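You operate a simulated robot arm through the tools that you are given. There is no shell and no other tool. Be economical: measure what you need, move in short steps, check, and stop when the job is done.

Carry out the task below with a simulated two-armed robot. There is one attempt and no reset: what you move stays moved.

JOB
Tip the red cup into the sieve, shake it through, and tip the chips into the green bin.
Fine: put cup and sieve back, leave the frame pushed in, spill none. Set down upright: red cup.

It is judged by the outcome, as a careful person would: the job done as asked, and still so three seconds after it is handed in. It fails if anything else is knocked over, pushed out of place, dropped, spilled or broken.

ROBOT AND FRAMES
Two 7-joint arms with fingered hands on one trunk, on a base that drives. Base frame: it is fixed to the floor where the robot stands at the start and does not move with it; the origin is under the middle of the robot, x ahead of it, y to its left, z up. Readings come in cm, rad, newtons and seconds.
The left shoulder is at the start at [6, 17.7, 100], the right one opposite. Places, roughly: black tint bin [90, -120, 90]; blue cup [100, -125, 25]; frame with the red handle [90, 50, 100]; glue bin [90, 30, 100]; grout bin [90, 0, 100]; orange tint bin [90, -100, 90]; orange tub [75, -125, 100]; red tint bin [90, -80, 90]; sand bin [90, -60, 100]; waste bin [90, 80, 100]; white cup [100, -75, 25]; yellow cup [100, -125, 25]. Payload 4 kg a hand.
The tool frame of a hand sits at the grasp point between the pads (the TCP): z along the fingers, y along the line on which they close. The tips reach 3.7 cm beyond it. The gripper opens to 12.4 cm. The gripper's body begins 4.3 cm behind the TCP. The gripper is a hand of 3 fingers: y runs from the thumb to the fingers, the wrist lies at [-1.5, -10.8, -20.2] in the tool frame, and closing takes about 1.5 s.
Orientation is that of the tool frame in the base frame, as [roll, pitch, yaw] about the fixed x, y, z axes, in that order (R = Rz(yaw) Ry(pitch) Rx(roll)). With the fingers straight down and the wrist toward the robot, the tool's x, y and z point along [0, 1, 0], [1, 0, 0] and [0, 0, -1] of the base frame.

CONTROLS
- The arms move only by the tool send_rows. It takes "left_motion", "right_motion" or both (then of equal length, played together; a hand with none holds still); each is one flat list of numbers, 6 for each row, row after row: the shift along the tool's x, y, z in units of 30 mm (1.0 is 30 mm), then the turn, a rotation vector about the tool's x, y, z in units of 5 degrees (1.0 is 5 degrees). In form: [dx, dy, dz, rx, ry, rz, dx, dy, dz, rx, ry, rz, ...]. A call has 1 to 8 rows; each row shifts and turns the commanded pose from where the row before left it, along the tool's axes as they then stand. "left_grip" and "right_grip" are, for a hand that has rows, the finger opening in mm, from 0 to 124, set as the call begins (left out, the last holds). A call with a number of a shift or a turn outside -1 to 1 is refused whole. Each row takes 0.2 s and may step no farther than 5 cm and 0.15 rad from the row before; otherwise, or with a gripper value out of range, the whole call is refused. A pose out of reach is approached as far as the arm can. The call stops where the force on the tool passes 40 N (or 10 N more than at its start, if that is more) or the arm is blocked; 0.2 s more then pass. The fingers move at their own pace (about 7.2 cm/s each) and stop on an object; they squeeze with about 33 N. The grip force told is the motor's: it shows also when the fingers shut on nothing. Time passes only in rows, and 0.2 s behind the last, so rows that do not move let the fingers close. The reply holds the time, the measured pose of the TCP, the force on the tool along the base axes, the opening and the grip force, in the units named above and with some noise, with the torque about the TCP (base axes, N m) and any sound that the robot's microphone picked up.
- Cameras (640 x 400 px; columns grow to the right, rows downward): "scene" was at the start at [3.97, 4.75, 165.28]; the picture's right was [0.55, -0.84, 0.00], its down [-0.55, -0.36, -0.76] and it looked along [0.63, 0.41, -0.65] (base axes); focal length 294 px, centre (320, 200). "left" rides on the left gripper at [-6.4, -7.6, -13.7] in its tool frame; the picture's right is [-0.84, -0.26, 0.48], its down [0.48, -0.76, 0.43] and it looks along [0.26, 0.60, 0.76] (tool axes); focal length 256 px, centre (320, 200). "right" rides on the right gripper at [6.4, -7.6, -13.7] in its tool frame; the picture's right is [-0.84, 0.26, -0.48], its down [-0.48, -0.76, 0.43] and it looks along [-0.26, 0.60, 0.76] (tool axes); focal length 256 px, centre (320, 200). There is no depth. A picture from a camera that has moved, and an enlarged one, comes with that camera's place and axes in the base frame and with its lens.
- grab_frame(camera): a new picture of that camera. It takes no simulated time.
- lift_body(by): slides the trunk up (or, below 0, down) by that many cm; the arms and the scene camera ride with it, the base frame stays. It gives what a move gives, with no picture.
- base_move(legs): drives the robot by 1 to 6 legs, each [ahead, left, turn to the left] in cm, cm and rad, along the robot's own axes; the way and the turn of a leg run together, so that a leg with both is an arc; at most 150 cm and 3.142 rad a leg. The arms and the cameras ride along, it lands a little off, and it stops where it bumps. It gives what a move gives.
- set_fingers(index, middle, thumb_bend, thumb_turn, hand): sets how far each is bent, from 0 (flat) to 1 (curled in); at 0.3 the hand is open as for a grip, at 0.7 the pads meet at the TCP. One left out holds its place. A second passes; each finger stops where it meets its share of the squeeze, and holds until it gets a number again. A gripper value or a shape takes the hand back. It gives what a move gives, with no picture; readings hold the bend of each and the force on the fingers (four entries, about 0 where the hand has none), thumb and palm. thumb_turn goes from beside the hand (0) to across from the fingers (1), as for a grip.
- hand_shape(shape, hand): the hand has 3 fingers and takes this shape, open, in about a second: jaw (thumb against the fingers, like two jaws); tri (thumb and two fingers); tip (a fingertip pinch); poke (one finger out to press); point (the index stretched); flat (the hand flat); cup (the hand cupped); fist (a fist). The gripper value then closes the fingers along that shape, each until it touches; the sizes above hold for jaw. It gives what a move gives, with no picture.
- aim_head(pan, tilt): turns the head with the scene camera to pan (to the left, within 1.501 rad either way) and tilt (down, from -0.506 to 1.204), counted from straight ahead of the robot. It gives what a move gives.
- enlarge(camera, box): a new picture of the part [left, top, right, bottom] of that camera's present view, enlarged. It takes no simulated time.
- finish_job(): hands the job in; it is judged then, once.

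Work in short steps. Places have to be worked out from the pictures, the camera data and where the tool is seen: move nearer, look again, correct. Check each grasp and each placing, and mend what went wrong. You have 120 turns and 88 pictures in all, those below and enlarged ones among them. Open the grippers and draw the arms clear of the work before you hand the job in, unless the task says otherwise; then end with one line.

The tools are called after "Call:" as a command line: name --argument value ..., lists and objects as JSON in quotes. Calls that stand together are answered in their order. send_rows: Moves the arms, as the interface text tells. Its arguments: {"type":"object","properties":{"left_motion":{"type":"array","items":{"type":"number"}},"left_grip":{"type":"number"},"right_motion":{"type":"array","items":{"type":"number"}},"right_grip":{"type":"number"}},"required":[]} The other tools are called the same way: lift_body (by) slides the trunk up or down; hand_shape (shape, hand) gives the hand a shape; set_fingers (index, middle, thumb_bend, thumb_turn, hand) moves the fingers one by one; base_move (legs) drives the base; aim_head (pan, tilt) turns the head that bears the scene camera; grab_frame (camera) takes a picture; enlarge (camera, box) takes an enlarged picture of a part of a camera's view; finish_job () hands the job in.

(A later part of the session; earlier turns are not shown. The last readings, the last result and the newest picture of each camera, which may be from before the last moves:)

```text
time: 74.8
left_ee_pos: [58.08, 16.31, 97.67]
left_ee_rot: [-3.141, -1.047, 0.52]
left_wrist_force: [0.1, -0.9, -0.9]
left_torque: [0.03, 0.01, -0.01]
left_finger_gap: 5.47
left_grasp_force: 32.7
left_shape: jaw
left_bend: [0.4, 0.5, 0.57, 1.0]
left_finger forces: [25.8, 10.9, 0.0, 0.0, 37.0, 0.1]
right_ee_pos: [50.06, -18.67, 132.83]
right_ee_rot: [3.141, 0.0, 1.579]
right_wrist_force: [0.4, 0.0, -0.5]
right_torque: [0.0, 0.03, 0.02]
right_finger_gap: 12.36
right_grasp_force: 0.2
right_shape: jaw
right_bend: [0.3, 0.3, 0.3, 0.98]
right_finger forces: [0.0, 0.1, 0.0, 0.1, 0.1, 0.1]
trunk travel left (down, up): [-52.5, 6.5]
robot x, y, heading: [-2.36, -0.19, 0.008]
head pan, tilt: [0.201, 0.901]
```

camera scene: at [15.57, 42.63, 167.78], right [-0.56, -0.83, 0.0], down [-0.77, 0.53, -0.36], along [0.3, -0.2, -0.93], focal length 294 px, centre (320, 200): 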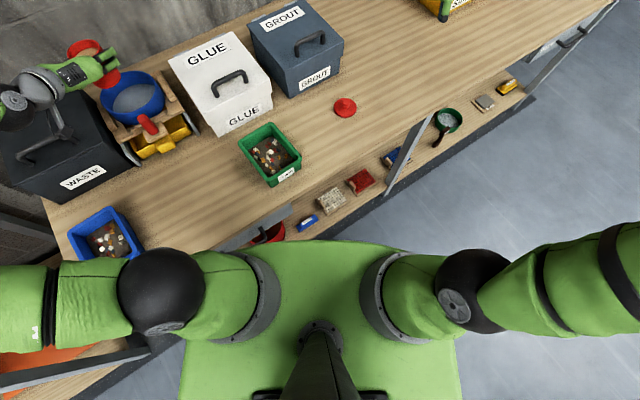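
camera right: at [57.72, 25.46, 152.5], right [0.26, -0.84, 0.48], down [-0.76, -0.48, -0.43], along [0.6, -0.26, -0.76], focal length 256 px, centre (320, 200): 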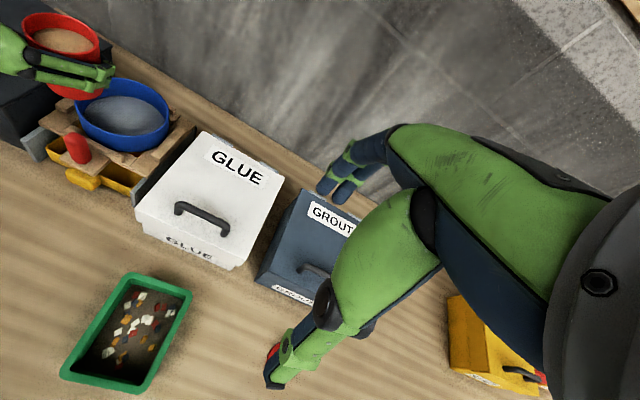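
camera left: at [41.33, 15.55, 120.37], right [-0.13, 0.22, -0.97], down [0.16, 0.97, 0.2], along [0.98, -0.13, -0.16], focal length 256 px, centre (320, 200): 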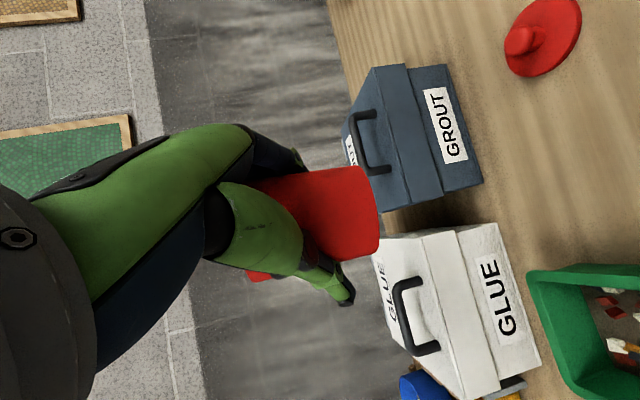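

3 cm to go. I come down slowly, watching the force.

Call:
send_rows --left_motion '[-0.25, 0, 0.144, 0, 0, 0, -0.25, 0, 0.144, 0, 0, 0, -0.2, 0, 0.115, 0, 0, 0]'

Call:
send_rows --left_motion '[-0.1, 0, 0.058, 0, 0, 0, -0.06, 0, 0.035, 0, 0, 0, 0, 0, 0, 0, 0, 0]'

Call:
enlarge --camera "scene" --box '[200, 110, 400, 235]'

Call:
grab_frame --camera "left"

```text
time: 75.6
left_ee_pos: [58.17, 16.35, 95.27]
left_ee_rot: [-3.138, -1.046, 0.518]
left_wrist_force: [-0.3, 1.2, -0.7]
left_torque: [0.01, 0.01, 0.01]
left_finger_gap: 5.46
left_grasp_force: 33.2
left_shape: jaw
left_bend: [0.4, 0.5, 0.57, 1.0]
left_finger forces: [25.9, 11.1, 0.0, 0.1, 36.9, 0.0]
right_ee_pos: [50.09, -18.74, 132.94]
right_ee_rot: [3.14, 0.0, 1.577]
right_wrist_force: [0.1, -0.7, -0.3]
right_torque: [0.0, 0.03, 0.03]
right_finger_gap: 12.36
right_grasp_force: 0.0
right_shape: jaw
right_bend: [0.3, 0.3, 0.3, 0.98]
right_finger forces: [0.1, 0.0, 0.0, 0.0, 0.1, 0.0]
trunk travel left (down, up): [-52.5, 6.5]
robot x, y, heading: [-1.67, -0.19, 0.007]
head pan, tilt: [0.201, 0.901]
```

```text
time: 76.4
left_ee_pos: [58.16, 16.36, 94.66]
left_ee_rot: [-3.139, -1.047, 0.519]
left_wrist_force: [-0.2, -0.2, -0.1]
left_torque: [-0.01, 0.02, -0.01]
left_finger_gap: 5.46
left_grasp_force: 32.9
left_shape: jaw
left_bend: [0.4, 0.5, 0.57, 1.0]
left_finger forces: [25.9, 11.0, 0.1, 0.0, 37.0, 0.0]
right_ee_pos: [50.11, -18.75, 132.89]
right_ee_rot: [-3.14, -0.002, 1.576]
right_wrist_force: [-1.1, -0.2, 0.2]
right_torque: [0.0, -0.01, 0.0]
right_finger_gap: 12.4
right_grasp_force: 0.0
right_shape: jaw
right_bend: [0.3, 0.3, 0.3, 0.98]
right_finger forces: [0.1, 0.0, 0.0, 0.0, 0.0, 0.0]
trunk travel left (down, up): [-52.5, 6.5]
robot x, y, heading: [-2.17, -0.37, 0.01]
head pan, tilt: [0.201, 0.901]
```

```text
3.20 times, centred on (300, 172) of scene
camera zoom: at [2.52, 1.38, 163.76], right [0.21, -0.98, 0.0], down [-0.77, -0.16, -0.62], along [0.61, 0.13, -0.78], focal length 940 px, centre (384, 288)
```

zoom: 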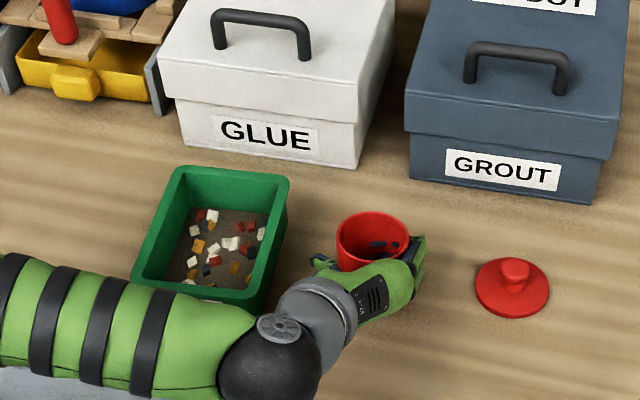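

```text
48 pictures are left
camera left: at [41.33, 15.5, 95.91], right [-0.13, 0.22, -0.97], down [0.16, 0.97, 0.2], along [0.98, -0.13, -0.16], focal length 256 px, centre (320, 200)
```

left: 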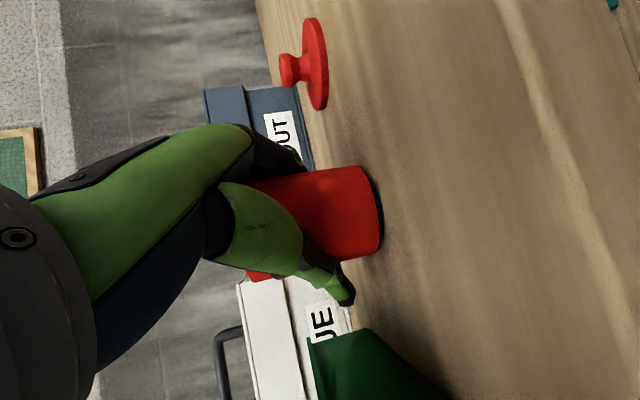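

Nearly touching. I lower a few more millimetres until there is contact.

Call:
send_rows --left_motion '[-0.08, 0, 0.046, 0, 0, 0, 0, 0, 0, 0, 0, 0]'

Call:
send_rows --left_motion '[-0.08, 0, 0.046, 0, 0, 0, 0, 0, 0, 0, 0, 0]'

```text
time: 77.0
left_ee_pos: [58.07, 16.44, 94.42]
left_ee_rot: [3.138, -1.049, 0.524]
left_wrist_force: [-0.3, 1.0, 8.2]
left_torque: [-0.17, -0.2, 0.02]
left_finger_gap: 5.51
left_grasp_force: 33.0
left_shape: jaw
left_bend: [0.4, 0.5, 0.57, 1.0]
left_finger forces: [25.0, 10.3, 0.0, 0.1, 38.5, 0.0]
right_ee_pos: [49.98, -18.68, 132.94]
right_ee_rot: [3.141, 0.0, 1.577]
right_wrist_force: [0.4, -0.2, -0.7]
right_torque: [0.01, 0.01, -0.01]
right_finger_gap: 12.37
right_grasp_force: 0.1
right_shape: jaw
right_bend: [0.3, 0.3, 0.3, 0.98]
right_finger forces: [0.1, 0.0, 0.1, 0.0, 0.0, 0.1]
trunk travel left (down, up): [-52.5, 6.5]
robot x, y, heading: [-1.79, -0.3, 0.009]
head pan, tilt: [0.201, 0.901]
```

```text
time: 77.6
left_ee_pos: [58.07, 16.4, 94.31]
left_ee_rot: [3.138, -1.051, 0.522]
left_wrist_force: [-4.3, 3.5, 20.6]
left_torque: [-0.53, -0.54, -0.09]
left_finger_gap: 5.52
left_grasp_force: 33.0
left_shape: jaw
left_bend: [0.4, 0.5, 0.57, 1.0]
left_finger forces: [24.2, 10.7, 0.1, 0.0, 41.5, 0.0]
right_ee_pos: [49.97, -18.53, 132.96]
right_ee_rot: [3.14, 0.0, 1.579]
right_wrist_force: [0.0, 0.4, -0.4]
right_torque: [-0.02, 0.01, 0.0]
right_finger_gap: 12.38
right_grasp_force: 0.0
right_shape: jaw
right_bend: [0.3, 0.3, 0.3, 0.98]
right_finger forces: [0.0, 0.0, 0.0, 0.1, 0.0, 0.1]
trunk travel left (down, up): [-52.5, 6.5]
robot x, y, heading: [-1.69, -0.02, 0.009]
head pan, tilt: [0.201, 0.901]
```

Firm contact. I ease up a millimetre and open the hand.

Call:
send_rows --left_motion '[0.05, 0, -0.03, 0, 0, 0, 0, 0, 0, 0, 0, 0]'

Call:
send_rows --left_motion '[0, 0, 0, 0, 0, 0, 0, 0, 0, 0, 0, 0, 0, 0, 0, 0, 0, 0, 0, 0, 0, 0, 0, 0, 0, 0, 0, 0, 0, 0]' --left_grip 95

Call:
enlarge --camera "scene" --box '[200, 110, 400, 235]'

```text
time: 78.2
left_ee_pos: [57.95, 16.31, 94.36]
left_ee_rot: [3.139, -1.046, 0.523]
left_wrist_force: [-2.5, 2.6, 16.2]
left_torque: [-0.42, -0.4, 0.0]
left_finger_gap: 5.49
left_grasp_force: 32.8
left_shape: jaw
left_bend: [0.4, 0.5, 0.57, 1.0]
left_finger forces: [24.6, 11.1, 0.1, 0.0, 40.5, 0.0]
right_ee_pos: [49.98, -18.66, 132.91]
right_ee_rot: [-3.141, 0.001, 1.578]
right_wrist_force: [0.0, -0.8, -0.2]
right_torque: [0.03, 0.05, -0.03]
right_finger_gap: 12.37
right_grasp_force: 0.0
right_shape: jaw
right_bend: [0.3, 0.3, 0.3, 0.98]
right_finger forces: [0.1, 0.0, 0.1, 0.1, 0.0, 0.0]
trunk travel left (down, up): [-52.5, 6.5]
robot x, y, heading: [-1.71, -0.15, 0.008]
head pan, tilt: [0.201, 0.901]
```

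```text
time: 79.4
left_ee_pos: [58.16, 16.43, 94.3]
left_ee_rot: [-3.139, -1.047, 0.516]
left_wrist_force: [-0.2, -0.9, 0.1]
left_torque: [0.01, 0.01, -0.02]
left_finger_gap: 9.5
left_grasp_force: 0.0
left_shape: jaw
left_bend: [0.33, 0.36, 0.0, 0.99]
left_finger forces: [0.0, 0.0, 0.0, 0.0, 0.1, 0.1]
right_ee_pos: [50.12, -18.67, 132.82]
right_ee_rot: [3.141, 0.0, 1.576]
right_wrist_force: [0.0, 0.6, -0.2]
right_torque: [0.0, 0.04, 0.02]
right_finger_gap: 12.38
right_grasp_force: 0.1
right_shape: jaw
right_bend: [0.3, 0.3, 0.3, 0.98]
right_finger forces: [0.0, 0.0, 0.1, 0.0, 0.1, 0.0]
trunk travel left (down, up): [-52.5, 6.5]
robot x, y, heading: [-1.45, -0.07, 0.001]
head pan, tilt: [0.201, 0.901]
```

```text
3.20 times, centred on (300, 172) of scene
camera zoom: at [2.52, 1.38, 163.76], right [0.21, -0.98, 0.0], down [-0.77, -0.16, -0.62], along [0.61, 0.13, -0.78], focal length 940 px, centre (384, 288)
```

zoom: 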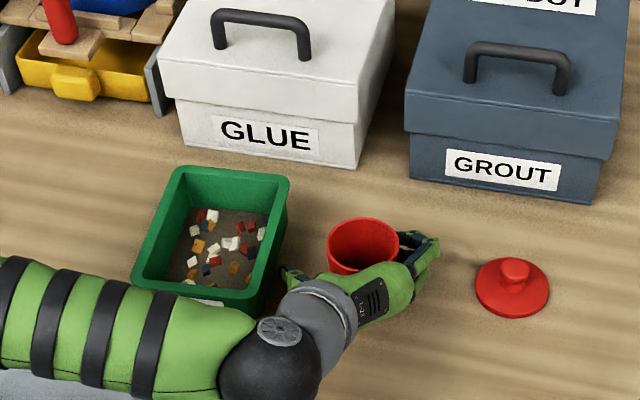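

The cup stands upright, empty, with no finger contact. I rise straight up out of it.

Call:
send_rows --left_motion '[0.3, 0, -0.17, 0, 0, 0, 0.5, 0, -0.29, 0, 0, 0, 0.8, 0, -0.46, 0, 0, 0, 0.8, 0, -0.46, 0, 0, 0, 0.8, 0, -0.46, 0, 0, 0, 0.8, 0, -0.46, 0, 0, 0, 0.8, 0, -0.46, 0, 0, 0, 0.8, 0, -0.46, 0, 0, 0]'

Call:
grab_frame --camera "scene"

```text
time: 81.2
left_ee_pos: [58.24, 16.34, 113.74]
left_ee_rot: [-3.139, -1.047, 0.517]
left_wrist_force: [0.1, 0.4, -0.3]
left_torque: [0.0, -0.02, 0.02]
left_finger_gap: 9.5
left_grasp_force: 0.0
left_shape: jaw
left_bend: [0.33, 0.36, 0.0, 0.99]
left_finger forces: [0.1, 0.0, 0.0, 0.0, 0.1, 0.0]
right_ee_pos: [50.04, -18.76, 132.84]
right_ee_rot: [3.141, 0.0, 1.578]
right_wrist_force: [0.9, -0.4, -0.2]
right_torque: [0.02, -0.01, 0.01]
right_finger_gap: 12.35
right_grasp_force: 0.0
right_shape: jaw
right_bend: [0.3, 0.3, 0.3, 0.98]
right_finger forces: [0.1, 0.0, 0.0, 0.0, 0.0, 0.0]
trunk travel left (down, up): [-52.5, 6.5]
robot x, y, heading: [-1.45, -0.41, 0.012]
head pan, tilt: [0.201, 0.901]
```

```text
46 pictures are left
camera scene: at [2.46, 1.33, 163.75], right [0.21, -0.98, 0.0], down [-0.77, -0.16, -0.62], along [0.61, 0.13, -0.78], focal length 294 px, centre (320, 200)
```

scene: 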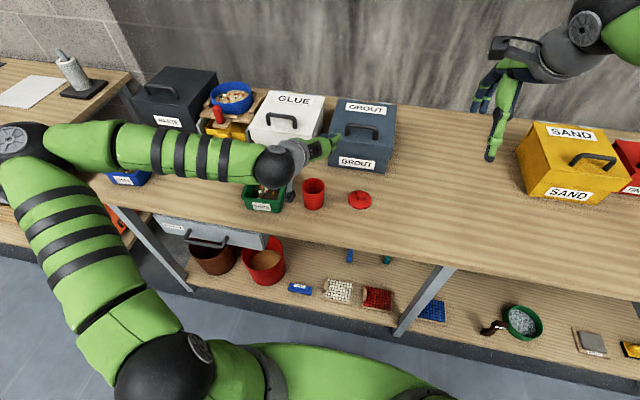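

Cup is back in place. Next the frame handle: I turn the left hand to point straight down, yawed slightly, then drive back to the sieve.

Call:
send_rows --left_motion '[0.2, 0, -0.12, 0.427, -0.936, -0.739, 0.2, 0, -0.12, 0.427, -0.936, -0.739, 0, 0, 0, 0.427, -0.936, -0.739, 0, 0, 0, 0.427, -0.936, -0.739, 0, 0, 0, 0.427, -0.936, -0.739, 0, 0, 0, 0.427, -0.936, -0.739]'

Call:
send_rows --left_motion '[0, 0, 0, 0.427, -0.936, -0.739, 0, 0, 0, 0.427, -0.936, -0.739, 0, 0, 0, 0.427, -0.936, -0.739, 0, 0, 0, 0.427, -0.936, -0.739, 0, 0, 0, 0.427, -0.936, -0.739, 0, 0, 0, 0.427, -0.936, -0.739]'

Call:
base_move --legs '[[0, 46.2, 0], [0, 0, -0.6]]'

```text
time: 82.6
left_ee_pos: [57.64, 18.98, 114.76]
left_ee_rot: [3.006, -0.517, 1.017]
left_wrist_force: [-0.8, -0.3, 0.0]
left_torque: [-0.03, 0.0, 0.02]
left_finger_gap: 9.49
left_grasp_force: 0.1
left_shape: jaw
left_bend: [0.33, 0.36, 0.0, 0.99]
left_finger forces: [0.0, 0.1, 0.1, 0.1, 0.0, 0.2]
left hand out of reach, approached as far as the arm can: row 2, 4
right_ee_pos: [50.18, -18.58, 133.04]
right_ee_rot: [3.141, 0.001, 1.576]
right_wrist_force: [0.1, 0.0, 0.0]
right_torque: [0.03, -0.01, -0.01]
right_finger_gap: 12.35
right_grasp_force: 0.0
right_shape: jaw
right_bend: [0.3, 0.3, 0.3, 0.98]
right_finger forces: [0.0, 0.1, 0.0, 0.0, 0.0, 0.0]
trunk travel left (down, up): [-52.5, 6.5]
robot x, y, heading: [-1.81, 0.02, 0.003]
head pan, tilt: [0.201, 0.901]
```

```text
time: 84.0
left_ee_pos: [57.61, 18.93, 114.75]
left_ee_rot: [3.141, 0.002, 1.376]
left_wrist_force: [0.1, 0.4, -0.1]
left_torque: [0.01, -0.01, 0.02]
left_finger_gap: 9.49
left_grasp_force: 0.0
left_shape: jaw
left_bend: [0.33, 0.36, 0.0, 0.99]
left_finger forces: [0.0, 0.0, 0.1, 0.1, 0.0, 0.1]
right_ee_pos: [50.03, -18.64, 132.84]
right_ee_rot: [-3.142, 0.0, 1.578]
right_wrist_force: [0.3, -0.2, 0.1]
right_torque: [0.02, -0.03, 0.0]
right_finger_gap: 12.37
right_grasp_force: 0.1
right_shape: jaw
right_bend: [0.3, 0.3, 0.3, 0.98]
right_finger forces: [0.1, 0.0, 0.0, 0.1, 0.1, 0.0]
trunk travel left (down, up): [-52.5, 6.5]
robot x, y, heading: [-1.78, -0.51, 0.008]
head pan, tilt: [0.201, 0.901]
```

```text
time: 88.4
left_ee_pos: [57.78, 28.03, 114.84]
left_ee_rot: [3.141, 0.0, 0.776]
left_wrist_force: [0.0, -0.2, 0.1]
left_torque: [-0.02, 0.04, -0.01]
left_finger_gap: 9.48
left_grasp_force: 0.1
left_shape: jaw
left_bend: [0.33, 0.36, 0.0, 0.99]
left_finger forces: [0.0, 0.0, 0.0, 0.0, 0.1, 0.0]
right_ee_pos: [30.28, 1.34, 132.87]
right_ee_rot: [3.141, 0.001, 0.978]
right_wrist_force: [-0.4, 0.1, -0.5]
right_torque: [-0.01, 0.0, -0.02]
right_finger_gap: 12.38
right_grasp_force: 0.1
right_shape: jaw
right_bend: [0.3, 0.3, 0.3, 0.98]
right_finger forces: [0.0, 0.0, 0.1, 0.0, 0.0, 0.0]
trunk travel left (down, up): [-52.5, 6.5]
robot x, y, heading: [-2.3, 45.76, -0.595]
head pan, tilt: [0.201, 0.901]
```

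The hand points down with its jaw line at −45°. I drive ahead 15 cm and bring the hand over the red handle at z≈115.

Call:
base_move --legs '[[12.6, 8.5, 0]]'

Call:
send_rows --left_motion '[1, -0.55, 0, 0, 0, 0, 1, -0.55, 0, 0, 0, 0, 1, -0.55, 0, 0, 0, 0, 1, -0.55, 0, 0, 0, 0, 1, -0.55, 0, 0, 0, 0, 1, -0.55, 0, 0, 0, 0, 1, -0.55, 0, 0, 0, 0, 0.8, -0.55, 0, 0, 0, 0]' --left_grip 60

Call:
aim_head --pan 0.76 --tilt 0.75

Call:
enlarge --camera "scene" --box '[240, 130, 400, 230]'

Call:
grab_frame --camera "left"

```text
time: 89.8
left_ee_pos: [73.23, 28.25, 114.77]
left_ee_rot: [-3.138, 0.001, 0.777]
left_wrist_force: [0.6, -0.5, 0.0]
left_torque: [-0.01, 0.04, -0.03]
left_finger_gap: 9.47
left_grasp_force: 0.1
left_shape: jaw
left_bend: [0.33, 0.36, 0.0, 0.99]
left_finger forces: [0.0, 0.0, 0.1, 0.0, 0.0, 0.0]
right_ee_pos: [45.75, 1.47, 132.9]
right_ee_rot: [-3.141, 0.0, 0.979]
right_wrist_force: [-0.9, -0.3, -0.6]
right_torque: [0.02, 0.0, -0.01]
right_finger_gap: 12.35
right_grasp_force: 0.2
right_shape: jaw
right_bend: [0.3, 0.3, 0.3, 0.98]
right_finger forces: [0.1, 0.0, 0.1, 0.0, 0.1, 0.0]
trunk travel left (down, up): [-52.5, 6.5]
robot x, y, heading: [13.15, 45.88, -0.588]
head pan, tilt: [0.201, 0.901]
```

```text
time: 91.6
left_ee_pos: [80.47, 54.17, 114.83]
left_ee_rot: [-3.141, 0.001, 0.775]
left_wrist_force: [0.2, 0.1, 0.7]
left_torque: [-0.04, -0.02, -0.02]
left_finger_gap: 6.03
left_grasp_force: 0.1
left_shape: jaw
left_bend: [0.43, 0.46, 0.56, 1.0]
left_finger forces: [0.0, 0.0, 0.1, 0.1, 0.0, 0.1]
right_ee_pos: [45.66, 1.54, 132.99]
right_ee_rot: [-3.141, 0.0, 0.979]
right_wrist_force: [0.7, -0.1, 0.5]
right_torque: [-0.01, -0.03, 0.01]
right_finger_gap: 12.38
right_grasp_force: 0.1
right_shape: jaw
right_bend: [0.3, 0.3, 0.3, 0.98]
right_finger forces: [0.0, 0.0, 0.0, 0.1, 0.1, 0.0]
trunk travel left (down, up): [-52.5, 6.5]
robot x, y, heading: [13.35, 45.94, -0.591]
head pan, tilt: [0.201, 0.901]
```

```text
time: 92.5
left_ee_pos: [80.53, 54.03, 114.7]
left_ee_rot: [3.141, 0.0, 0.777]
left_wrist_force: [0.1, 0.0, -0.2]
left_torque: [0.01, 0.0, -0.01]
left_finger_gap: 6.02
left_grasp_force: 0.0
left_shape: jaw
left_bend: [0.43, 0.46, 0.56, 1.0]
left_finger forces: [0.0, 0.1, 0.0, 0.0, 0.1, 0.1]
right_ee_pos: [45.61, 1.54, 132.84]
right_ee_rot: [-3.142, -0.001, 0.978]
right_wrist_force: [0.3, -0.3, -0.4]
right_torque: [-0.01, 0.0, 0.0]
right_finger_gap: 12.37
right_grasp_force: 0.0
right_shape: jaw
right_bend: [0.3, 0.3, 0.3, 0.98]
right_finger forces: [0.0, 0.0, 0.1, 0.0, 0.1, 0.0]
trunk travel left (down, up): [-52.5, 6.5]
robot x, y, heading: [12.84, 45.88, -0.594]
head pan, tilt: [0.759, 0.75]
```

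```text
4.00 times, centred on (320, 180) of scene
camera zoom: at [18.76, 49.07, 164.95], right [0.17, -0.99, 0.0], down [-0.67, -0.11, -0.73], along [0.72, 0.12, -0.68], focal length 1175 px, centre (320, 280)
```

zoom: 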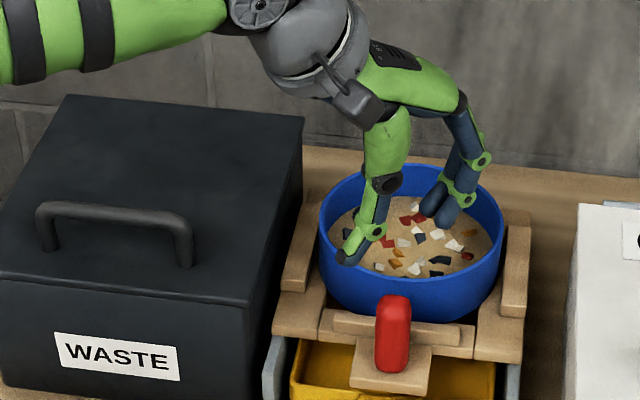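

```text
44 pictures are left
camera left: at [70.64, 55.07, 128.41], right [-0.78, -0.4, -0.48], down [-0.19, 0.88, -0.43], along [0.6, -0.25, -0.76], focal length 256 px, centre (320, 200)
```

left: 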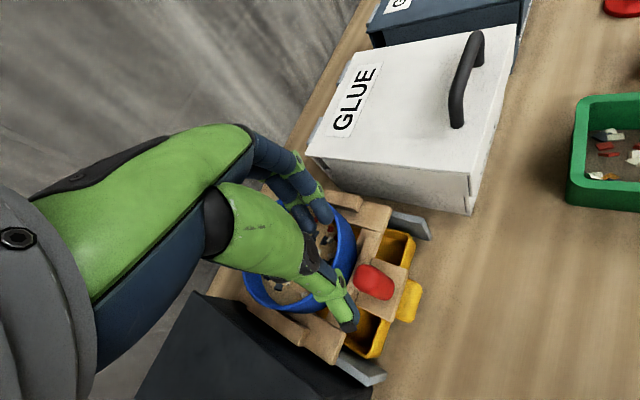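

The handle top is at about (80, 53.8, 105.5). I centre over it and come down around it.

Call:
send_rows --left_motion '[-0.18, -0.06, 0.6, 0, 0, 0, 0, 0, 0.8, 0, 0, 0, 0, 0, 0.8, 0, 0, 0, 0, 0, 0.8, 0, 0, 0, 0, 0, 0.8, 0, 0, 0]'

Call:
enlarge --camera "scene" --box '[240, 130, 400, 230]'

```text
time: 93.7
left_ee_pos: [80.04, 53.94, 103.41]
left_ee_rot: [3.139, 0.0, 0.775]
left_wrist_force: [0.0, 0.0, 3.4]
left_torque: [-0.09, -0.12, 0.02]
left_finger_gap: 6.05
left_grasp_force: 0.0
left_shape: jaw
left_bend: [0.43, 0.46, 0.56, 1.0]
left_finger forces: [0.0, 3.4, 0.0, 0.0, 0.3, 0.0]
right_ee_pos: [45.59, 1.48, 132.94]
right_ee_rot: [-3.141, 0.001, 0.978]
right_wrist_force: [-1.0, 0.3, 0.2]
right_torque: [0.01, 0.0, 0.01]
right_finger_gap: 12.37
right_grasp_force: 0.0
right_shape: jaw
right_bend: [0.3, 0.3, 0.3, 0.98]
right_finger forces: [0.1, 0.0, 0.0, 0.0, 0.0, 0.0]
trunk travel left (down, up): [-52.5, 6.5]
robot x, y, heading: [13.82, 45.81, -0.587]
head pan, tilt: [0.759, 0.75]
```

```text
4.00 times, centred on (320, 180) of scene
camera zoom: at [18.73, 49.08, 164.97], right [0.17, -0.99, 0.0], down [-0.67, -0.11, -0.73], along [0.72, 0.12, -0.68], focal length 1175 px, centre (320, 280)
```

zoom: 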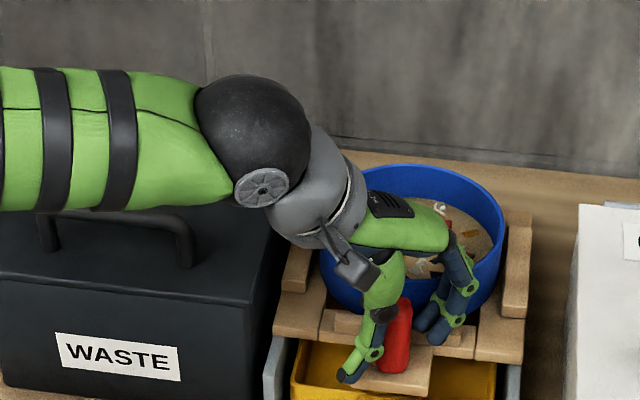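

One finger just touches the wooden bar. I rise half a centimetre and close on the handle.

Call:
send_rows --left_motion '[0, 0, -0.2, 0, 0, 0, 0, 0, 0, 0, 0, 0]'

Call:
send_rows --left_motion '[0, 0, 0, 0, 0, 0, 0, 0, 0, 0, 0, 0, 0, 0, 0, 0, 0, 0, 0, 0, 0, 0, 0, 0, 0, 0, 0, 0, 0, 0, 0, 0, 0, 0, 0, 0]' --left_grip 5

Call:
enlarge --camera "scene" --box '[240, 130, 400, 230]'

```text
time: 94.3
left_ee_pos: [80.09, 53.9, 103.94]
left_ee_rot: [3.14, -0.001, 0.777]
left_wrist_force: [-0.9, 0.3, -1.1]
left_torque: [-0.04, 0.01, 0.02]
left_finger_gap: 6.05
left_grasp_force: 0.0
left_shape: jaw
left_bend: [0.43, 0.46, 0.56, 1.0]
left_finger forces: [0.0, 0.0, 0.0, 0.0, 1.2, 0.0]
right_ee_pos: [45.87, 1.6, 132.91]
right_ee_rot: [-3.141, -0.001, 0.979]
right_wrist_force: [-0.6, 0.3, 0.8]
right_torque: [0.05, 0.0, -0.02]
right_finger_gap: 12.38
right_grasp_force: 0.0
right_shape: jaw
right_bend: [0.3, 0.3, 0.3, 0.98]
right_finger forces: [0.1, 0.0, 0.0, 0.1, 0.1, 0.0]
trunk travel left (down, up): [-52.5, 6.5]
robot x, y, heading: [12.98, 45.96, -0.59]
head pan, tilt: [0.759, 0.75]
```

```text
time: 95.7
left_ee_pos: [80.05, 53.88, 104.0]
left_ee_rot: [3.142, -0.001, 0.777]
left_wrist_force: [-15.4, 4.5, -7.3]
left_torque: [-0.65, -0.7, 0.1]
left_finger_gap: 3.64
left_grasp_force: 33.0
left_shape: jaw
left_bend: [0.59, 0.57, 0.59, 0.99]
left_finger forces: [16.7, 10.8, 0.0, 0.0, 34.4, 0.0]
right_ee_pos: [45.59, 1.56, 133.01]
right_ee_rot: [-3.141, 0.002, 0.979]
right_wrist_force: [-0.2, 0.7, 0.3]
right_torque: [-0.05, 0.02, -0.02]
right_finger_gap: 12.35
right_grasp_force: 0.1
right_shape: jaw
right_bend: [0.3, 0.3, 0.3, 0.98]
right_finger forces: [0.1, 0.0, 0.1, 0.1, 0.0, 0.0]
trunk travel left (down, up): [-52.5, 6.5]
robot x, y, heading: [12.78, 45.9, -0.592]
head pan, tilt: [0.759, 0.75]
```

```text
4.00 times, centred on (320, 180) of scene
camera zoom: at [18.64, 49.15, 164.95], right [0.17, -0.99, 0.0], down [-0.67, -0.11, -0.73], along [0.72, 0.12, -0.68], focal length 1175 px, centre (320, 280)
```

zoom: 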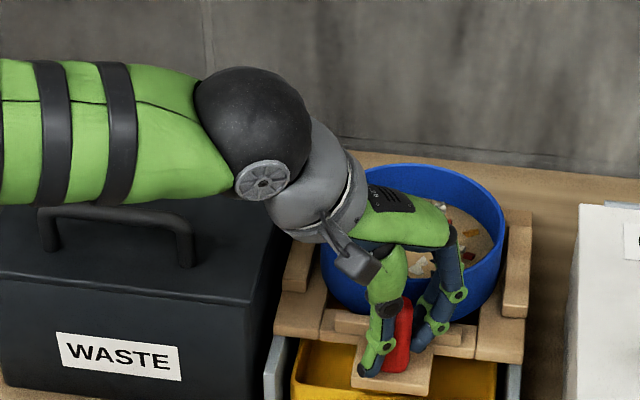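

The handle is gripped at 33 N. I pull the frame gently 3 cm toward the robot to see how it slides.

Call:
send_rows --left_motion '[-0.24, -0.233, 0, 0, 0, 0, -0.24, -0.233, 0, 0, 0, 0, -0.24, -0.233, 0, 0, 0, 0, 0, 0, 0, 0, 0, 0]'

Call:
enlarge --camera "scene" --box '[240, 130, 400, 230]'

```text
time: 96.7
left_ee_pos: [77.11, 53.9, 103.93]
left_ee_rot: [-3.141, 0.001, 0.778]
left_wrist_force: [0.3, 10.6, 0.7]
left_torque: [-0.37, -1.04, 0.28]
left_finger_gap: 3.38
left_grasp_force: 33.3
left_shape: jaw
left_bend: [0.59, 0.56, 0.6, 0.99]
left_finger forces: [14.8, 20.2, 0.0, 0.0, 30.9, 0.1]
right_ee_pos: [45.73, 1.6, 132.99]
right_ee_rot: [3.141, 0.002, 0.979]
right_wrist_force: [0.1, -0.7, 0.4]
right_torque: [0.0, 0.0, 0.0]
right_finger_gap: 12.38
right_grasp_force: 0.0
right_shape: jaw
right_bend: [0.3, 0.3, 0.3, 0.98]
right_finger forces: [0.0, 0.0, 0.0, 0.0, 0.0, 0.0]
trunk travel left (down, up): [-52.5, 6.5]
robot x, y, heading: [13.1, 45.9, -0.591]
head pan, tilt: [0.759, 0.75]
```

```text
4.00 times, centred on (320, 180) of scene
camera zoom: at [18.75, 49.22, 164.96], right [0.17, -0.99, 0.0], down [-0.67, -0.11, -0.73], along [0.72, 0.12, -0.68], focal length 1175 px, centre (320, 280)
```

zoom: 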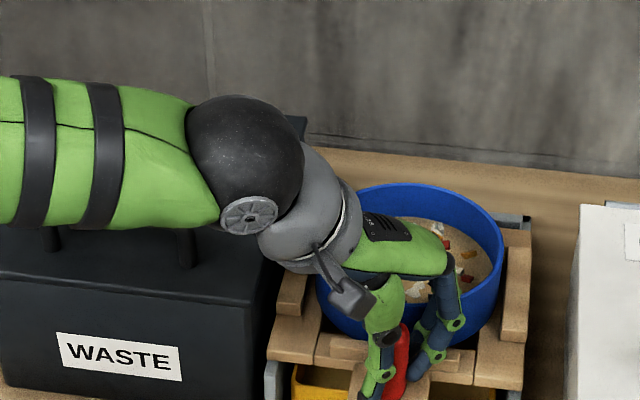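

The frame slides smoothly with the sieve on it. I shake in 3 cm strokes.

Call:
send_rows --left_motion '[0.357, 0.35, 0, 0, 0, 0, 0.32, 0.315, 0, 0, 0, 0, -0.357, -0.35, 0, 0, 0, 0, -0.357, -0.35, 0, 0, 0, 0, 0.357, 0.35, 0, 0, 0, 0, 0.357, 0.35, 0, 0, 0, 0, -0.357, -0.35, 0, 0, 0, 0, -0.357, -0.35, 0, 0, 0, 0]'

Call:
send_rows --left_motion '[0.357, 0.35, 0, 0, 0, 0, 0.357, 0.35, 0, 0, 0, 0, -0.357, -0.35, 0, 0, 0, 0, -0.357, -0.35, 0, 0, 0, 0, 0.357, 0.35, 0, 0, 0, 0, 0.357, 0.35, 0, 0, 0, 0, -0.357, -0.35, 0, 0, 0, 0, -0.357, -0.35, 0, 0, 0, 0]'

Call:
enlarge --camera "scene" --box '[240, 130, 400, 230]'

```text
time: 98.5
left_ee_pos: [76.88, 53.85, 104.08]
left_ee_rot: [3.14, 0.002, 0.778]
left_wrist_force: [-0.2, 10.5, 2.5]
left_torque: [-0.3, -0.98, 0.27]
left_finger_gap: 3.37
left_grasp_force: 33.3
left_shape: jaw
left_bend: [0.59, 0.56, 0.6, 0.98]
left_finger forces: [15.0, 20.4, 0.1, 0.1, 31.4, 0.0]
right_ee_pos: [45.66, 1.56, 132.83]
right_ee_rot: [3.141, 0.002, 0.981]
right_wrist_force: [-0.7, 0.2, -0.6]
right_torque: [0.01, -0.03, 0.02]
right_finger_gap: 12.38
right_grasp_force: 0.1
right_shape: jaw
right_bend: [0.3, 0.3, 0.3, 0.98]
right_finger forces: [0.1, 0.0, 0.0, 0.0, 0.0, 0.0]
trunk travel left (down, up): [-52.5, 6.5]
robot x, y, heading: [12.88, 45.88, -0.596]
head pan, tilt: [0.759, 0.75]
```

```text
time: 100.3
left_ee_pos: [76.84, 53.82, 104.07]
left_ee_rot: [-3.141, -0.001, 0.776]
left_wrist_force: [-0.7, 5.6, -0.2]
left_torque: [-0.33, -1.01, 0.28]
left_finger_gap: 3.33
left_grasp_force: 32.8
left_shape: jaw
left_bend: [0.59, 0.56, 0.6, 0.98]
left_finger forces: [15.6, 20.3, 0.0, 0.0, 31.1, 0.1]
right_ee_pos: [45.59, 1.44, 132.83]
right_ee_rot: [3.141, -0.002, 0.98]
right_wrist_force: [0.8, 0.1, -0.5]
right_torque: [-0.01, 0.03, 0.01]
right_finger_gap: 12.4
right_grasp_force: 0.0
right_shape: jaw
right_bend: [0.3, 0.3, 0.3, 0.98]
right_finger forces: [0.0, 0.0, 0.0, 0.1, 0.1, 0.0]
trunk travel left (down, up): [-52.5, 6.5]
robot x, y, heading: [12.85, 45.71, -0.592]
head pan, tilt: [0.759, 0.75]
```

```text
4.00 times, centred on (320, 180) of scene
camera zoom: at [18.75, 49.15, 164.94], right [0.17, -0.99, 0.0], down [-0.67, -0.11, -0.73], along [0.72, 0.12, -0.68], focal length 1175 px, centre (320, 280)
```

zoom: 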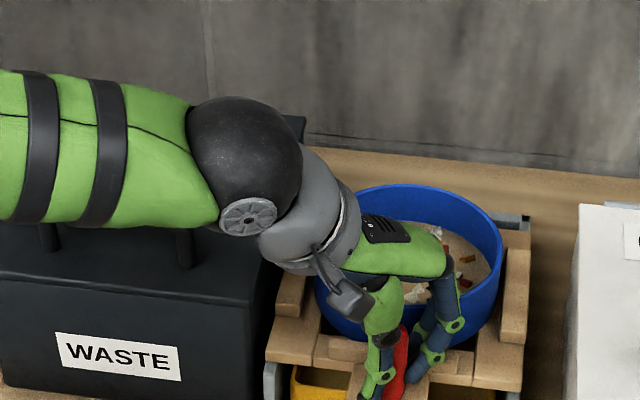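

The level seems to be dropping a bit. I shake more briskly, with several rounds.

Call:
send_rows --left_motion '[0.7, 0.686, 0, 0, 0, 0, -0.7, -0.686, 0, 0, 0, 0, 0.7, 0.686, 0, 0, 0, 0, -0.7, -0.686, 0, 0, 0, 0, 0.7, 0.686, 0, 0, 0, 0, -0.7, -0.686, 0, 0, 0, 0, 0.7, 0.686, 0, 0, 0, 0, -0.7, -0.686, 0, 0, 0, 0]'

Call:
send_rows --left_motion '[0.7, 0.686, 0, 0, 0, 0, -0.7, -0.686, 0, 0, 0, 0, 0.7, 0.686, 0, 0, 0, 0, -0.7, -0.686, 0, 0, 0, 0, 0.7, 0.686, 0, 0, 0, 0, -0.7, -0.686, 0, 0, 0, 0, 0.7, 0.686, 0, 0, 0, 0, -0.7, -0.686, 0, 0, 0, 0]'

Call:
enlarge --camera "scene" --box '[280, 160, 400, 240]'

```text
time: 102.1
left_ee_pos: [76.78, 53.85, 103.99]
left_ee_rot: [-3.14, 0.0, 0.779]
left_wrist_force: [-0.2, 9.1, 6.4]
left_torque: [-0.25, -1.02, 0.31]
left_finger_gap: 3.26
left_grasp_force: 32.7
left_shape: jaw
left_bend: [0.59, 0.56, 0.61, 0.98]
left_finger forces: [15.2, 21.1, 0.0, 0.1, 31.3, 0.0]
right_ee_pos: [45.54, 1.49, 132.98]
right_ee_rot: [3.141, -0.001, 0.978]
right_wrist_force: [0.1, -1.0, 0.6]
right_torque: [0.01, 0.01, -0.02]
right_finger_gap: 12.36
right_grasp_force: 0.1
right_shape: jaw
right_bend: [0.3, 0.3, 0.3, 0.98]
right_finger forces: [0.0, 0.0, 0.0, 0.0, 0.0, 0.0]
trunk travel left (down, up): [-52.5, 6.5]
robot x, y, heading: [13.53, 46.15, -0.589]
head pan, tilt: [0.759, 0.75]
```

```text
time: 103.9
left_ee_pos: [76.69, 53.82, 103.99]
left_ee_rot: [-3.139, 0.0, 0.775]
left_wrist_force: [-0.6, 5.2, 1.5]
left_torque: [-0.33, -0.97, 0.31]
left_finger_gap: 3.24
left_grasp_force: 33.4
left_shape: jaw
left_bend: [0.6, 0.56, 0.61, 0.98]
left_finger forces: [16.5, 20.6, 0.0, 0.0, 30.4, 0.0]
right_ee_pos: [45.51, 1.56, 132.93]
right_ee_rot: [-3.14, 0.0, 0.978]
right_wrist_force: [1.5, -0.4, 0.8]
right_torque: [0.01, -0.01, 0.0]
right_finger_gap: 12.39
right_grasp_force: 0.2
right_shape: jaw
right_bend: [0.3, 0.3, 0.3, 0.98]
right_finger forces: [0.0, 0.0, 0.0, 0.0, 0.1, 0.1]
trunk travel left (down, up): [-52.5, 6.5]
robot x, y, heading: [13.09, 46.01, -0.594]
head pan, tilt: [0.759, 0.75]
```

```text
5.00 times, centred on (340, 200) of scene
camera zoom: at [18.61, 49.09, 164.93], right [0.17, -0.99, 0.0], down [-0.67, -0.11, -0.73], along [0.72, 0.12, -0.68], focal length 1468 px, centre (220, 200)
```

zoom: 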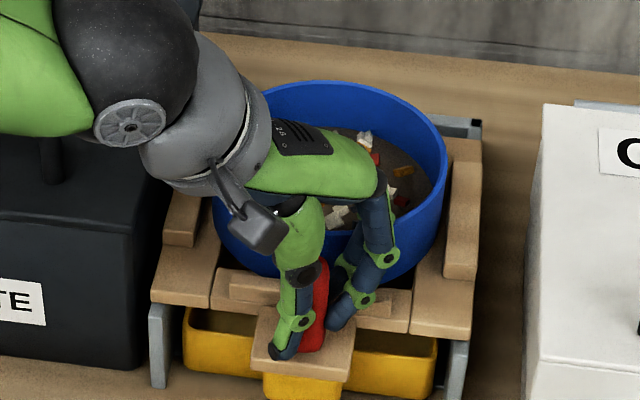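

The dark mesh shows; most sand has gone through. A further round of shaking, then I push the frame fully in.

Call:
send_rows --left_motion '[0.7, 0.686, 0, 0, 0, 0, -0.7, -0.686, 0, 0, 0, 0, 0.7, 0.686, 0, 0, 0, 0, -0.7, -0.686, 0, 0, 0, 0, 0.7, 0.686, 0, 0, 0, 0, -0.7, -0.686, 0, 0, 0, 0, 0.7, 0.686, 0, 0, 0, 0, -0.7, -0.686, 0, 0, 0, 0]'

Call:
send_rows --left_motion '[0.7, 0.686, 0, 0, 0, 0, -0.7, -0.686, 0, 0, 0, 0, 0.7, 0.686, 0, 0, 0, 0, -0.7, -0.686, 0, 0, 0, 0, 0.7, 0.686, 0, 0, 0, 0, -0.7, -0.686, 0, 0, 0, 0, 0.5, 0.49, 0, 0, 0, 0, 0.25, 0.245, 0, 0, 0, 0]'

Call:
send_rows --left_motion '[0.12, 0.118, 0, 0, 0, 0, 0.08, 0.078, 0, 0, 0, 0, 0, 0, 0, 0, 0, 0]'

Call:
enlarge --camera "scene" --box '[240, 130, 400, 230]'

```text
time: 105.7
left_ee_pos: [76.83, 53.88, 103.93]
left_ee_rot: [-3.14, -0.001, 0.777]
left_wrist_force: [-0.2, 6.2, -3.5]
left_torque: [-0.24, -0.94, 0.3]
left_finger_gap: 3.14
left_grasp_force: 33.0
left_shape: jaw
left_bend: [0.6, 0.56, 0.61, 0.98]
left_finger forces: [15.9, 20.7, 0.1, 0.1, 29.5, 0.1]
right_ee_pos: [45.59, 1.51, 132.92]
right_ee_rot: [3.141, 0.0, 0.979]
right_wrist_force: [0.0, -0.4, -0.2]
right_torque: [0.01, 0.01, 0.03]
right_finger_gap: 12.37
right_grasp_force: 0.0
right_shape: jaw
right_bend: [0.3, 0.3, 0.3, 0.98]
right_finger forces: [0.1, 0.0, 0.0, 0.0, 0.1, 0.1]
trunk travel left (down, up): [-52.5, 6.5]
robot x, y, heading: [13.06, 45.84, -0.595]
head pan, tilt: [0.759, 0.75]
```

```text
time: 107.5
left_ee_pos: [79.87, 53.8, 104.01]
left_ee_rot: [-3.14, 0.002, 0.774]
left_wrist_force: [-15.6, 3.8, -1.5]
left_torque: [-0.38, -0.63, 0.12]
left_finger_gap: 3.14
left_grasp_force: 33.1
left_shape: jaw
left_bend: [0.6, 0.57, 0.61, 0.98]
left_finger forces: [17.3, 16.7, 0.1, 0.1, 36.7, 0.0]
right_ee_pos: [45.53, 1.45, 133.04]
right_ee_rot: [3.141, 0.0, 0.978]
right_wrist_force: [0.3, 0.7, 0.3]
right_torque: [-0.02, 0.01, -0.02]
right_finger_gap: 12.37
right_grasp_force: 0.1
right_shape: jaw
right_bend: [0.3, 0.3, 0.3, 0.98]
right_finger forces: [0.0, 0.1, 0.1, 0.1, 0.0, 0.0]
trunk travel left (down, up): [-52.5, 6.5]
robot x, y, heading: [13.04, 46.2, -0.589]
head pan, tilt: [0.759, 0.75]
```

```text
time: 108.1
left_ee_pos: [79.99, 53.67, 104.08]
left_ee_rot: [-3.135, 0.007, 0.774]
left_wrist_force: [-20.1, 3.5, 6.5]
left_torque: [-0.41, -0.79, 0.13]
left_finger_gap: 3.32
left_grasp_force: 33.2
left_shape: jaw
left_bend: [0.62, 0.58, 0.6, 0.97]
left_finger forces: [17.8, 18.5, 0.0, 0.1, 39.7, 0.0]
right_ee_pos: [45.53, 1.48, 132.99]
right_ee_rot: [3.14, 0.0, 0.981]
right_wrist_force: [-0.4, 0.1, -0.6]
right_torque: [0.01, 0.01, 0.02]
right_finger_gap: 12.37
right_grasp_force: 0.0
right_shape: jaw
right_bend: [0.3, 0.3, 0.3, 0.98]
right_finger forces: [0.0, 0.0, 0.0, 0.0, 0.0, 0.1]
trunk travel left (down, up): [-52.5, 6.5]
robot x, y, heading: [13.04, 45.73, -0.589]
head pan, tilt: [0.759, 0.75]
stopped in row 2 (left hand): the force on the tool passed its limit (the readings are from after the stop); the commanded pose is now the measured one
```

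```text
4.00 times, centred on (320, 180) of scene
camera zoom: at [18.4, 49.16, 164.99], right [0.17, -0.99, 0.0], down [-0.67, -0.11, -0.73], along [0.72, 0.12, -0.68], focal length 1175 px, centre (320, 280)
```

zoom: 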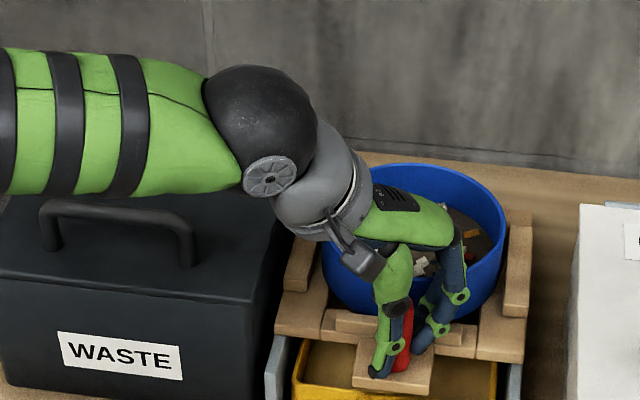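

The frame is firmly in. For easier reach to the sieve I pull the frame out 3 cm again for now (I'll push it in at the end), then release the handle and rise.

Call:
send_rows --left_motion '[-0.36, -0.35, 0, 0, 0, 0, -0.36, -0.35, 0, 0, 0, 0, 0, 0, 0, 0, 0, 0]'

Call:
send_rows --left_motion '[0, 0, 0, 0, 0, 0, 0, 0, 0, 0, 0, 0, 0, 0, 0, 0, 0, 0, 0, 0, 0, 0, 0, 0]' --left_grip 60

Call:
send_rows --left_motion '[0, 0, -0.5, 0, 0, 0, 0, 0, -1, 0, 0, 0, 0, 0, -1, 0, 0, 0, 0, 0, -1, 0, 0, 0, 0, 0, -1, 0, 0, 0, -1, 0, 0, 0, 0, 0, -1, 0, 0, 0, 0, 0]'

Call:
enlarge --camera "scene" --box '[260, 140, 420, 240]'

```text
time: 108.9
left_ee_pos: [77.35, 53.75, 103.95]
left_ee_rot: [-3.138, 0.006, 0.775]
left_wrist_force: [0.9, 7.0, 10.9]
left_torque: [-0.29, -1.19, 0.33]
left_finger_gap: 3.19
left_grasp_force: 32.6
left_shape: jaw
left_bend: [0.61, 0.56, 0.61, 0.98]
left_finger forces: [17.2, 25.3, 0.0, 0.0, 32.0, 0.0]
right_ee_pos: [45.7, 1.55, 132.85]
right_ee_rot: [3.141, -0.001, 0.98]
right_wrist_force: [-0.3, 0.2, -0.4]
right_torque: [0.04, 0.0, 0.02]
right_finger_gap: 12.38
right_grasp_force: 0.1
right_shape: jaw
right_bend: [0.3, 0.3, 0.3, 0.98]
right_finger forces: [0.0, 0.1, 0.0, 0.1, 0.0, 0.1]
trunk travel left (down, up): [-52.5, 6.5]
robot x, y, heading: [13.21, 45.99, -0.588]
head pan, tilt: [0.759, 0.75]
```

```text
time: 109.9
left_ee_pos: [77.38, 53.57, 103.85]
left_ee_rot: [-3.135, 0.007, 0.773]
left_wrist_force: [0.1, 0.1, -0.1]
left_torque: [0.02, -0.02, 0.02]
left_finger_gap: 5.98
left_grasp_force: 0.0
left_shape: jaw
left_bend: [0.43, 0.46, 0.56, 1.0]
left_finger forces: [0.0, 0.0, 0.1, 0.0, 0.0, 0.1]
right_ee_pos: [45.77, 1.48, 132.85]
right_ee_rot: [3.141, 0.0, 0.979]
right_wrist_force: [0.7, 0.0, 0.3]
right_torque: [0.01, 0.0, 0.01]
right_finger_gap: 12.35
right_grasp_force: 0.1
right_shape: jaw
right_bend: [0.3, 0.3, 0.3, 0.98]
right_finger forces: [0.1, 0.1, 0.1, 0.1, 0.0, 0.0]
trunk travel left (down, up): [-52.5, 6.5]
robot x, y, heading: [13.42, 45.89, -0.592]
head pan, tilt: [0.759, 0.75]
```

```text
time: 111.5
left_ee_pos: [73.08, 49.43, 117.46]
left_ee_rot: [-3.137, 0.005, 0.773]
left_wrist_force: [-0.2, 0.7, -1.4]
left_torque: [0.02, 0.02, 0.01]
left_finger_gap: 5.98
left_grasp_force: 0.1
left_shape: jaw
left_bend: [0.43, 0.46, 0.56, 1.0]
left_finger forces: [0.0, 0.1, 0.0, 0.0, 0.1, 0.1]
right_ee_pos: [45.66, 1.36, 132.82]
right_ee_rot: [3.141, 0.0, 0.978]
right_wrist_force: [0.8, -0.9, 0.2]
right_torque: [0.03, 0.0, -0.03]
right_finger_gap: 12.38
right_grasp_force: 0.0
right_shape: jaw
right_bend: [0.3, 0.3, 0.3, 0.98]
right_finger forces: [0.1, 0.1, 0.0, 0.0, 0.0, 0.0]
trunk travel left (down, up): [-52.5, 6.5]
robot x, y, heading: [13.09, 46.04, -0.588]
head pan, tilt: [0.759, 0.75]
```

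```text
4.00 times, centred on (340, 190) of scene
camera zoom: at [18.67, 49.04, 164.95], right [0.17, -0.99, 0.0], down [-0.67, -0.11, -0.73], along [0.72, 0.12, -0.68], focal length 1175 px, centre (240, 240)
```

zoom: 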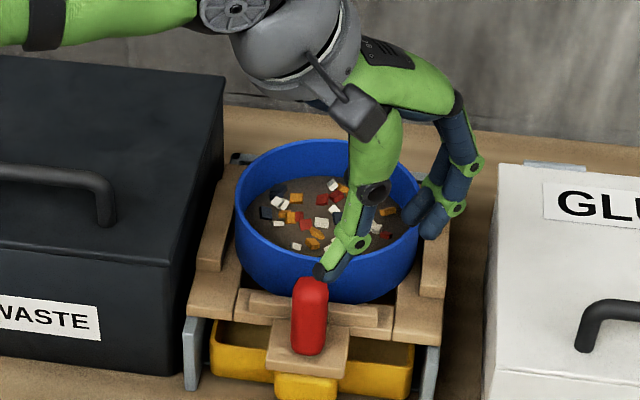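

Chips lie on the mesh with the sand gone through. The sieve's centre is about (89.2, 53.8); I'll pinch its near-left wall at (84, 59). I raise the trunk and move above that point.

Call:
lift_body --by 6

Call:
send_rows --left_motion '[0.968, 0.05, 0, 0, 0, 0, 0.968, 0.05, 0, 0, 0, 0, 0.968, 0.05, 0, 0, 0, 0, 0.968, 0.05, 0, 0, 0, 0, 0.968, 0.05, 0, 0, 0, 0, 0, 0, 0.9, 0, 0, 0, 0, 0, 0.9, 0, 0, 0]'

Call:
grab_frame --camera "left"

Call:
enlarge --camera "scene" --box '[260, 150, 420, 250]'

```text
time: 112.5
left_ee_pos: [73.14, 49.54, 123.34]
left_ee_rot: [-3.134, 0.005, 0.775]
left_wrist_force: [0.3, 0.0, -0.4]
left_torque: [-0.01, 0.03, 0.01]
left_finger_gap: 5.99
left_grasp_force: 0.0
left_shape: jaw
left_bend: [0.43, 0.46, 0.56, 1.0]
left_finger forces: [0.0, 0.1, 0.0, 0.1, 0.0, 0.0]
right_ee_pos: [45.61, 1.52, 138.78]
right_ee_rot: [-3.14, 0.0, 0.98]
right_wrist_force: [-0.4, 0.0, -0.2]
right_torque: [0.02, 0.0, -0.01]
right_finger_gap: 12.37
right_grasp_force: 0.1
right_shape: jaw
right_bend: [0.3, 0.3, 0.3, 0.98]
right_finger forces: [0.0, 0.0, 0.1, 0.0, 0.1, 0.1]
trunk travel left (down, up): [-58.5, 0.5]
robot x, y, heading: [12.89, 45.78, -0.595]
head pan, tilt: [0.759, 0.75]
```

```text
time: 114.1
left_ee_pos: [84.15, 59.2, 117.97]
left_ee_rot: [-3.134, 0.006, 0.776]
left_wrist_force: [0.2, 0.1, 0.0]
left_torque: [0.0, 0.02, -0.02]
left_finger_gap: 5.98
left_grasp_force: 0.1
left_shape: jaw
left_bend: [0.43, 0.46, 0.56, 1.0]
left_finger forces: [0.0, 0.2, 0.1, 0.0, 0.0, 0.0]
right_ee_pos: [45.62, 1.59, 138.98]
right_ee_rot: [3.141, 0.002, 0.98]
right_wrist_force: [-0.1, 0.3, -0.1]
right_torque: [0.0, -0.01, -0.02]
right_finger_gap: 12.36
right_grasp_force: 0.2
right_shape: jaw
right_bend: [0.3, 0.3, 0.3, 0.98]
right_finger forces: [0.1, 0.0, 0.0, 0.0, 0.0, 0.1]
trunk travel left (down, up): [-58.5, 0.5]
robot x, y, heading: [13.45, 45.9, -0.59]
head pan, tilt: [0.759, 0.75]
```

```text
36 pictures are left
camera left: at [74.37, 60.16, 131.56], right [-0.78, -0.4, -0.48], down [-0.19, 0.88, -0.43], along [0.59, -0.25, -0.77], focal length 256 px, centre (320, 200)
```

left: 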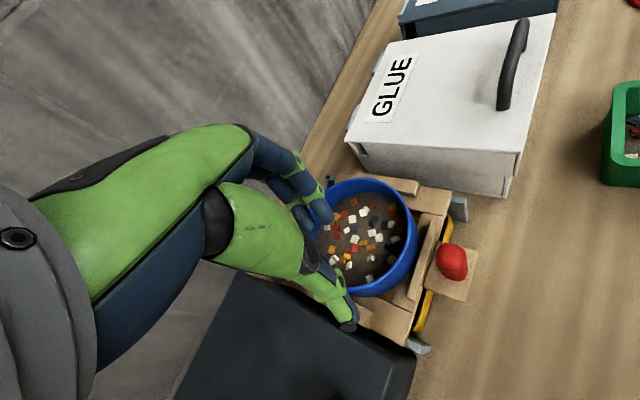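

```text
4.00 times, centred on (340, 200) of scene
camera zoom: at [18.8, 49.15, 170.95], right [0.17, -0.99, 0.0], down [-0.67, -0.11, -0.73], along [0.72, 0.12, -0.68], focal length 1175 px, centre (240, 200)
```

zoom: 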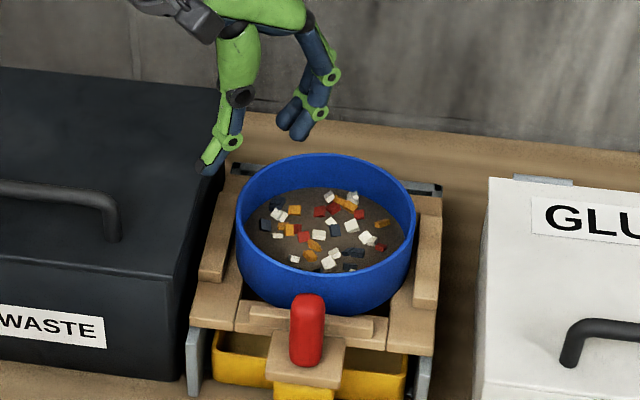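

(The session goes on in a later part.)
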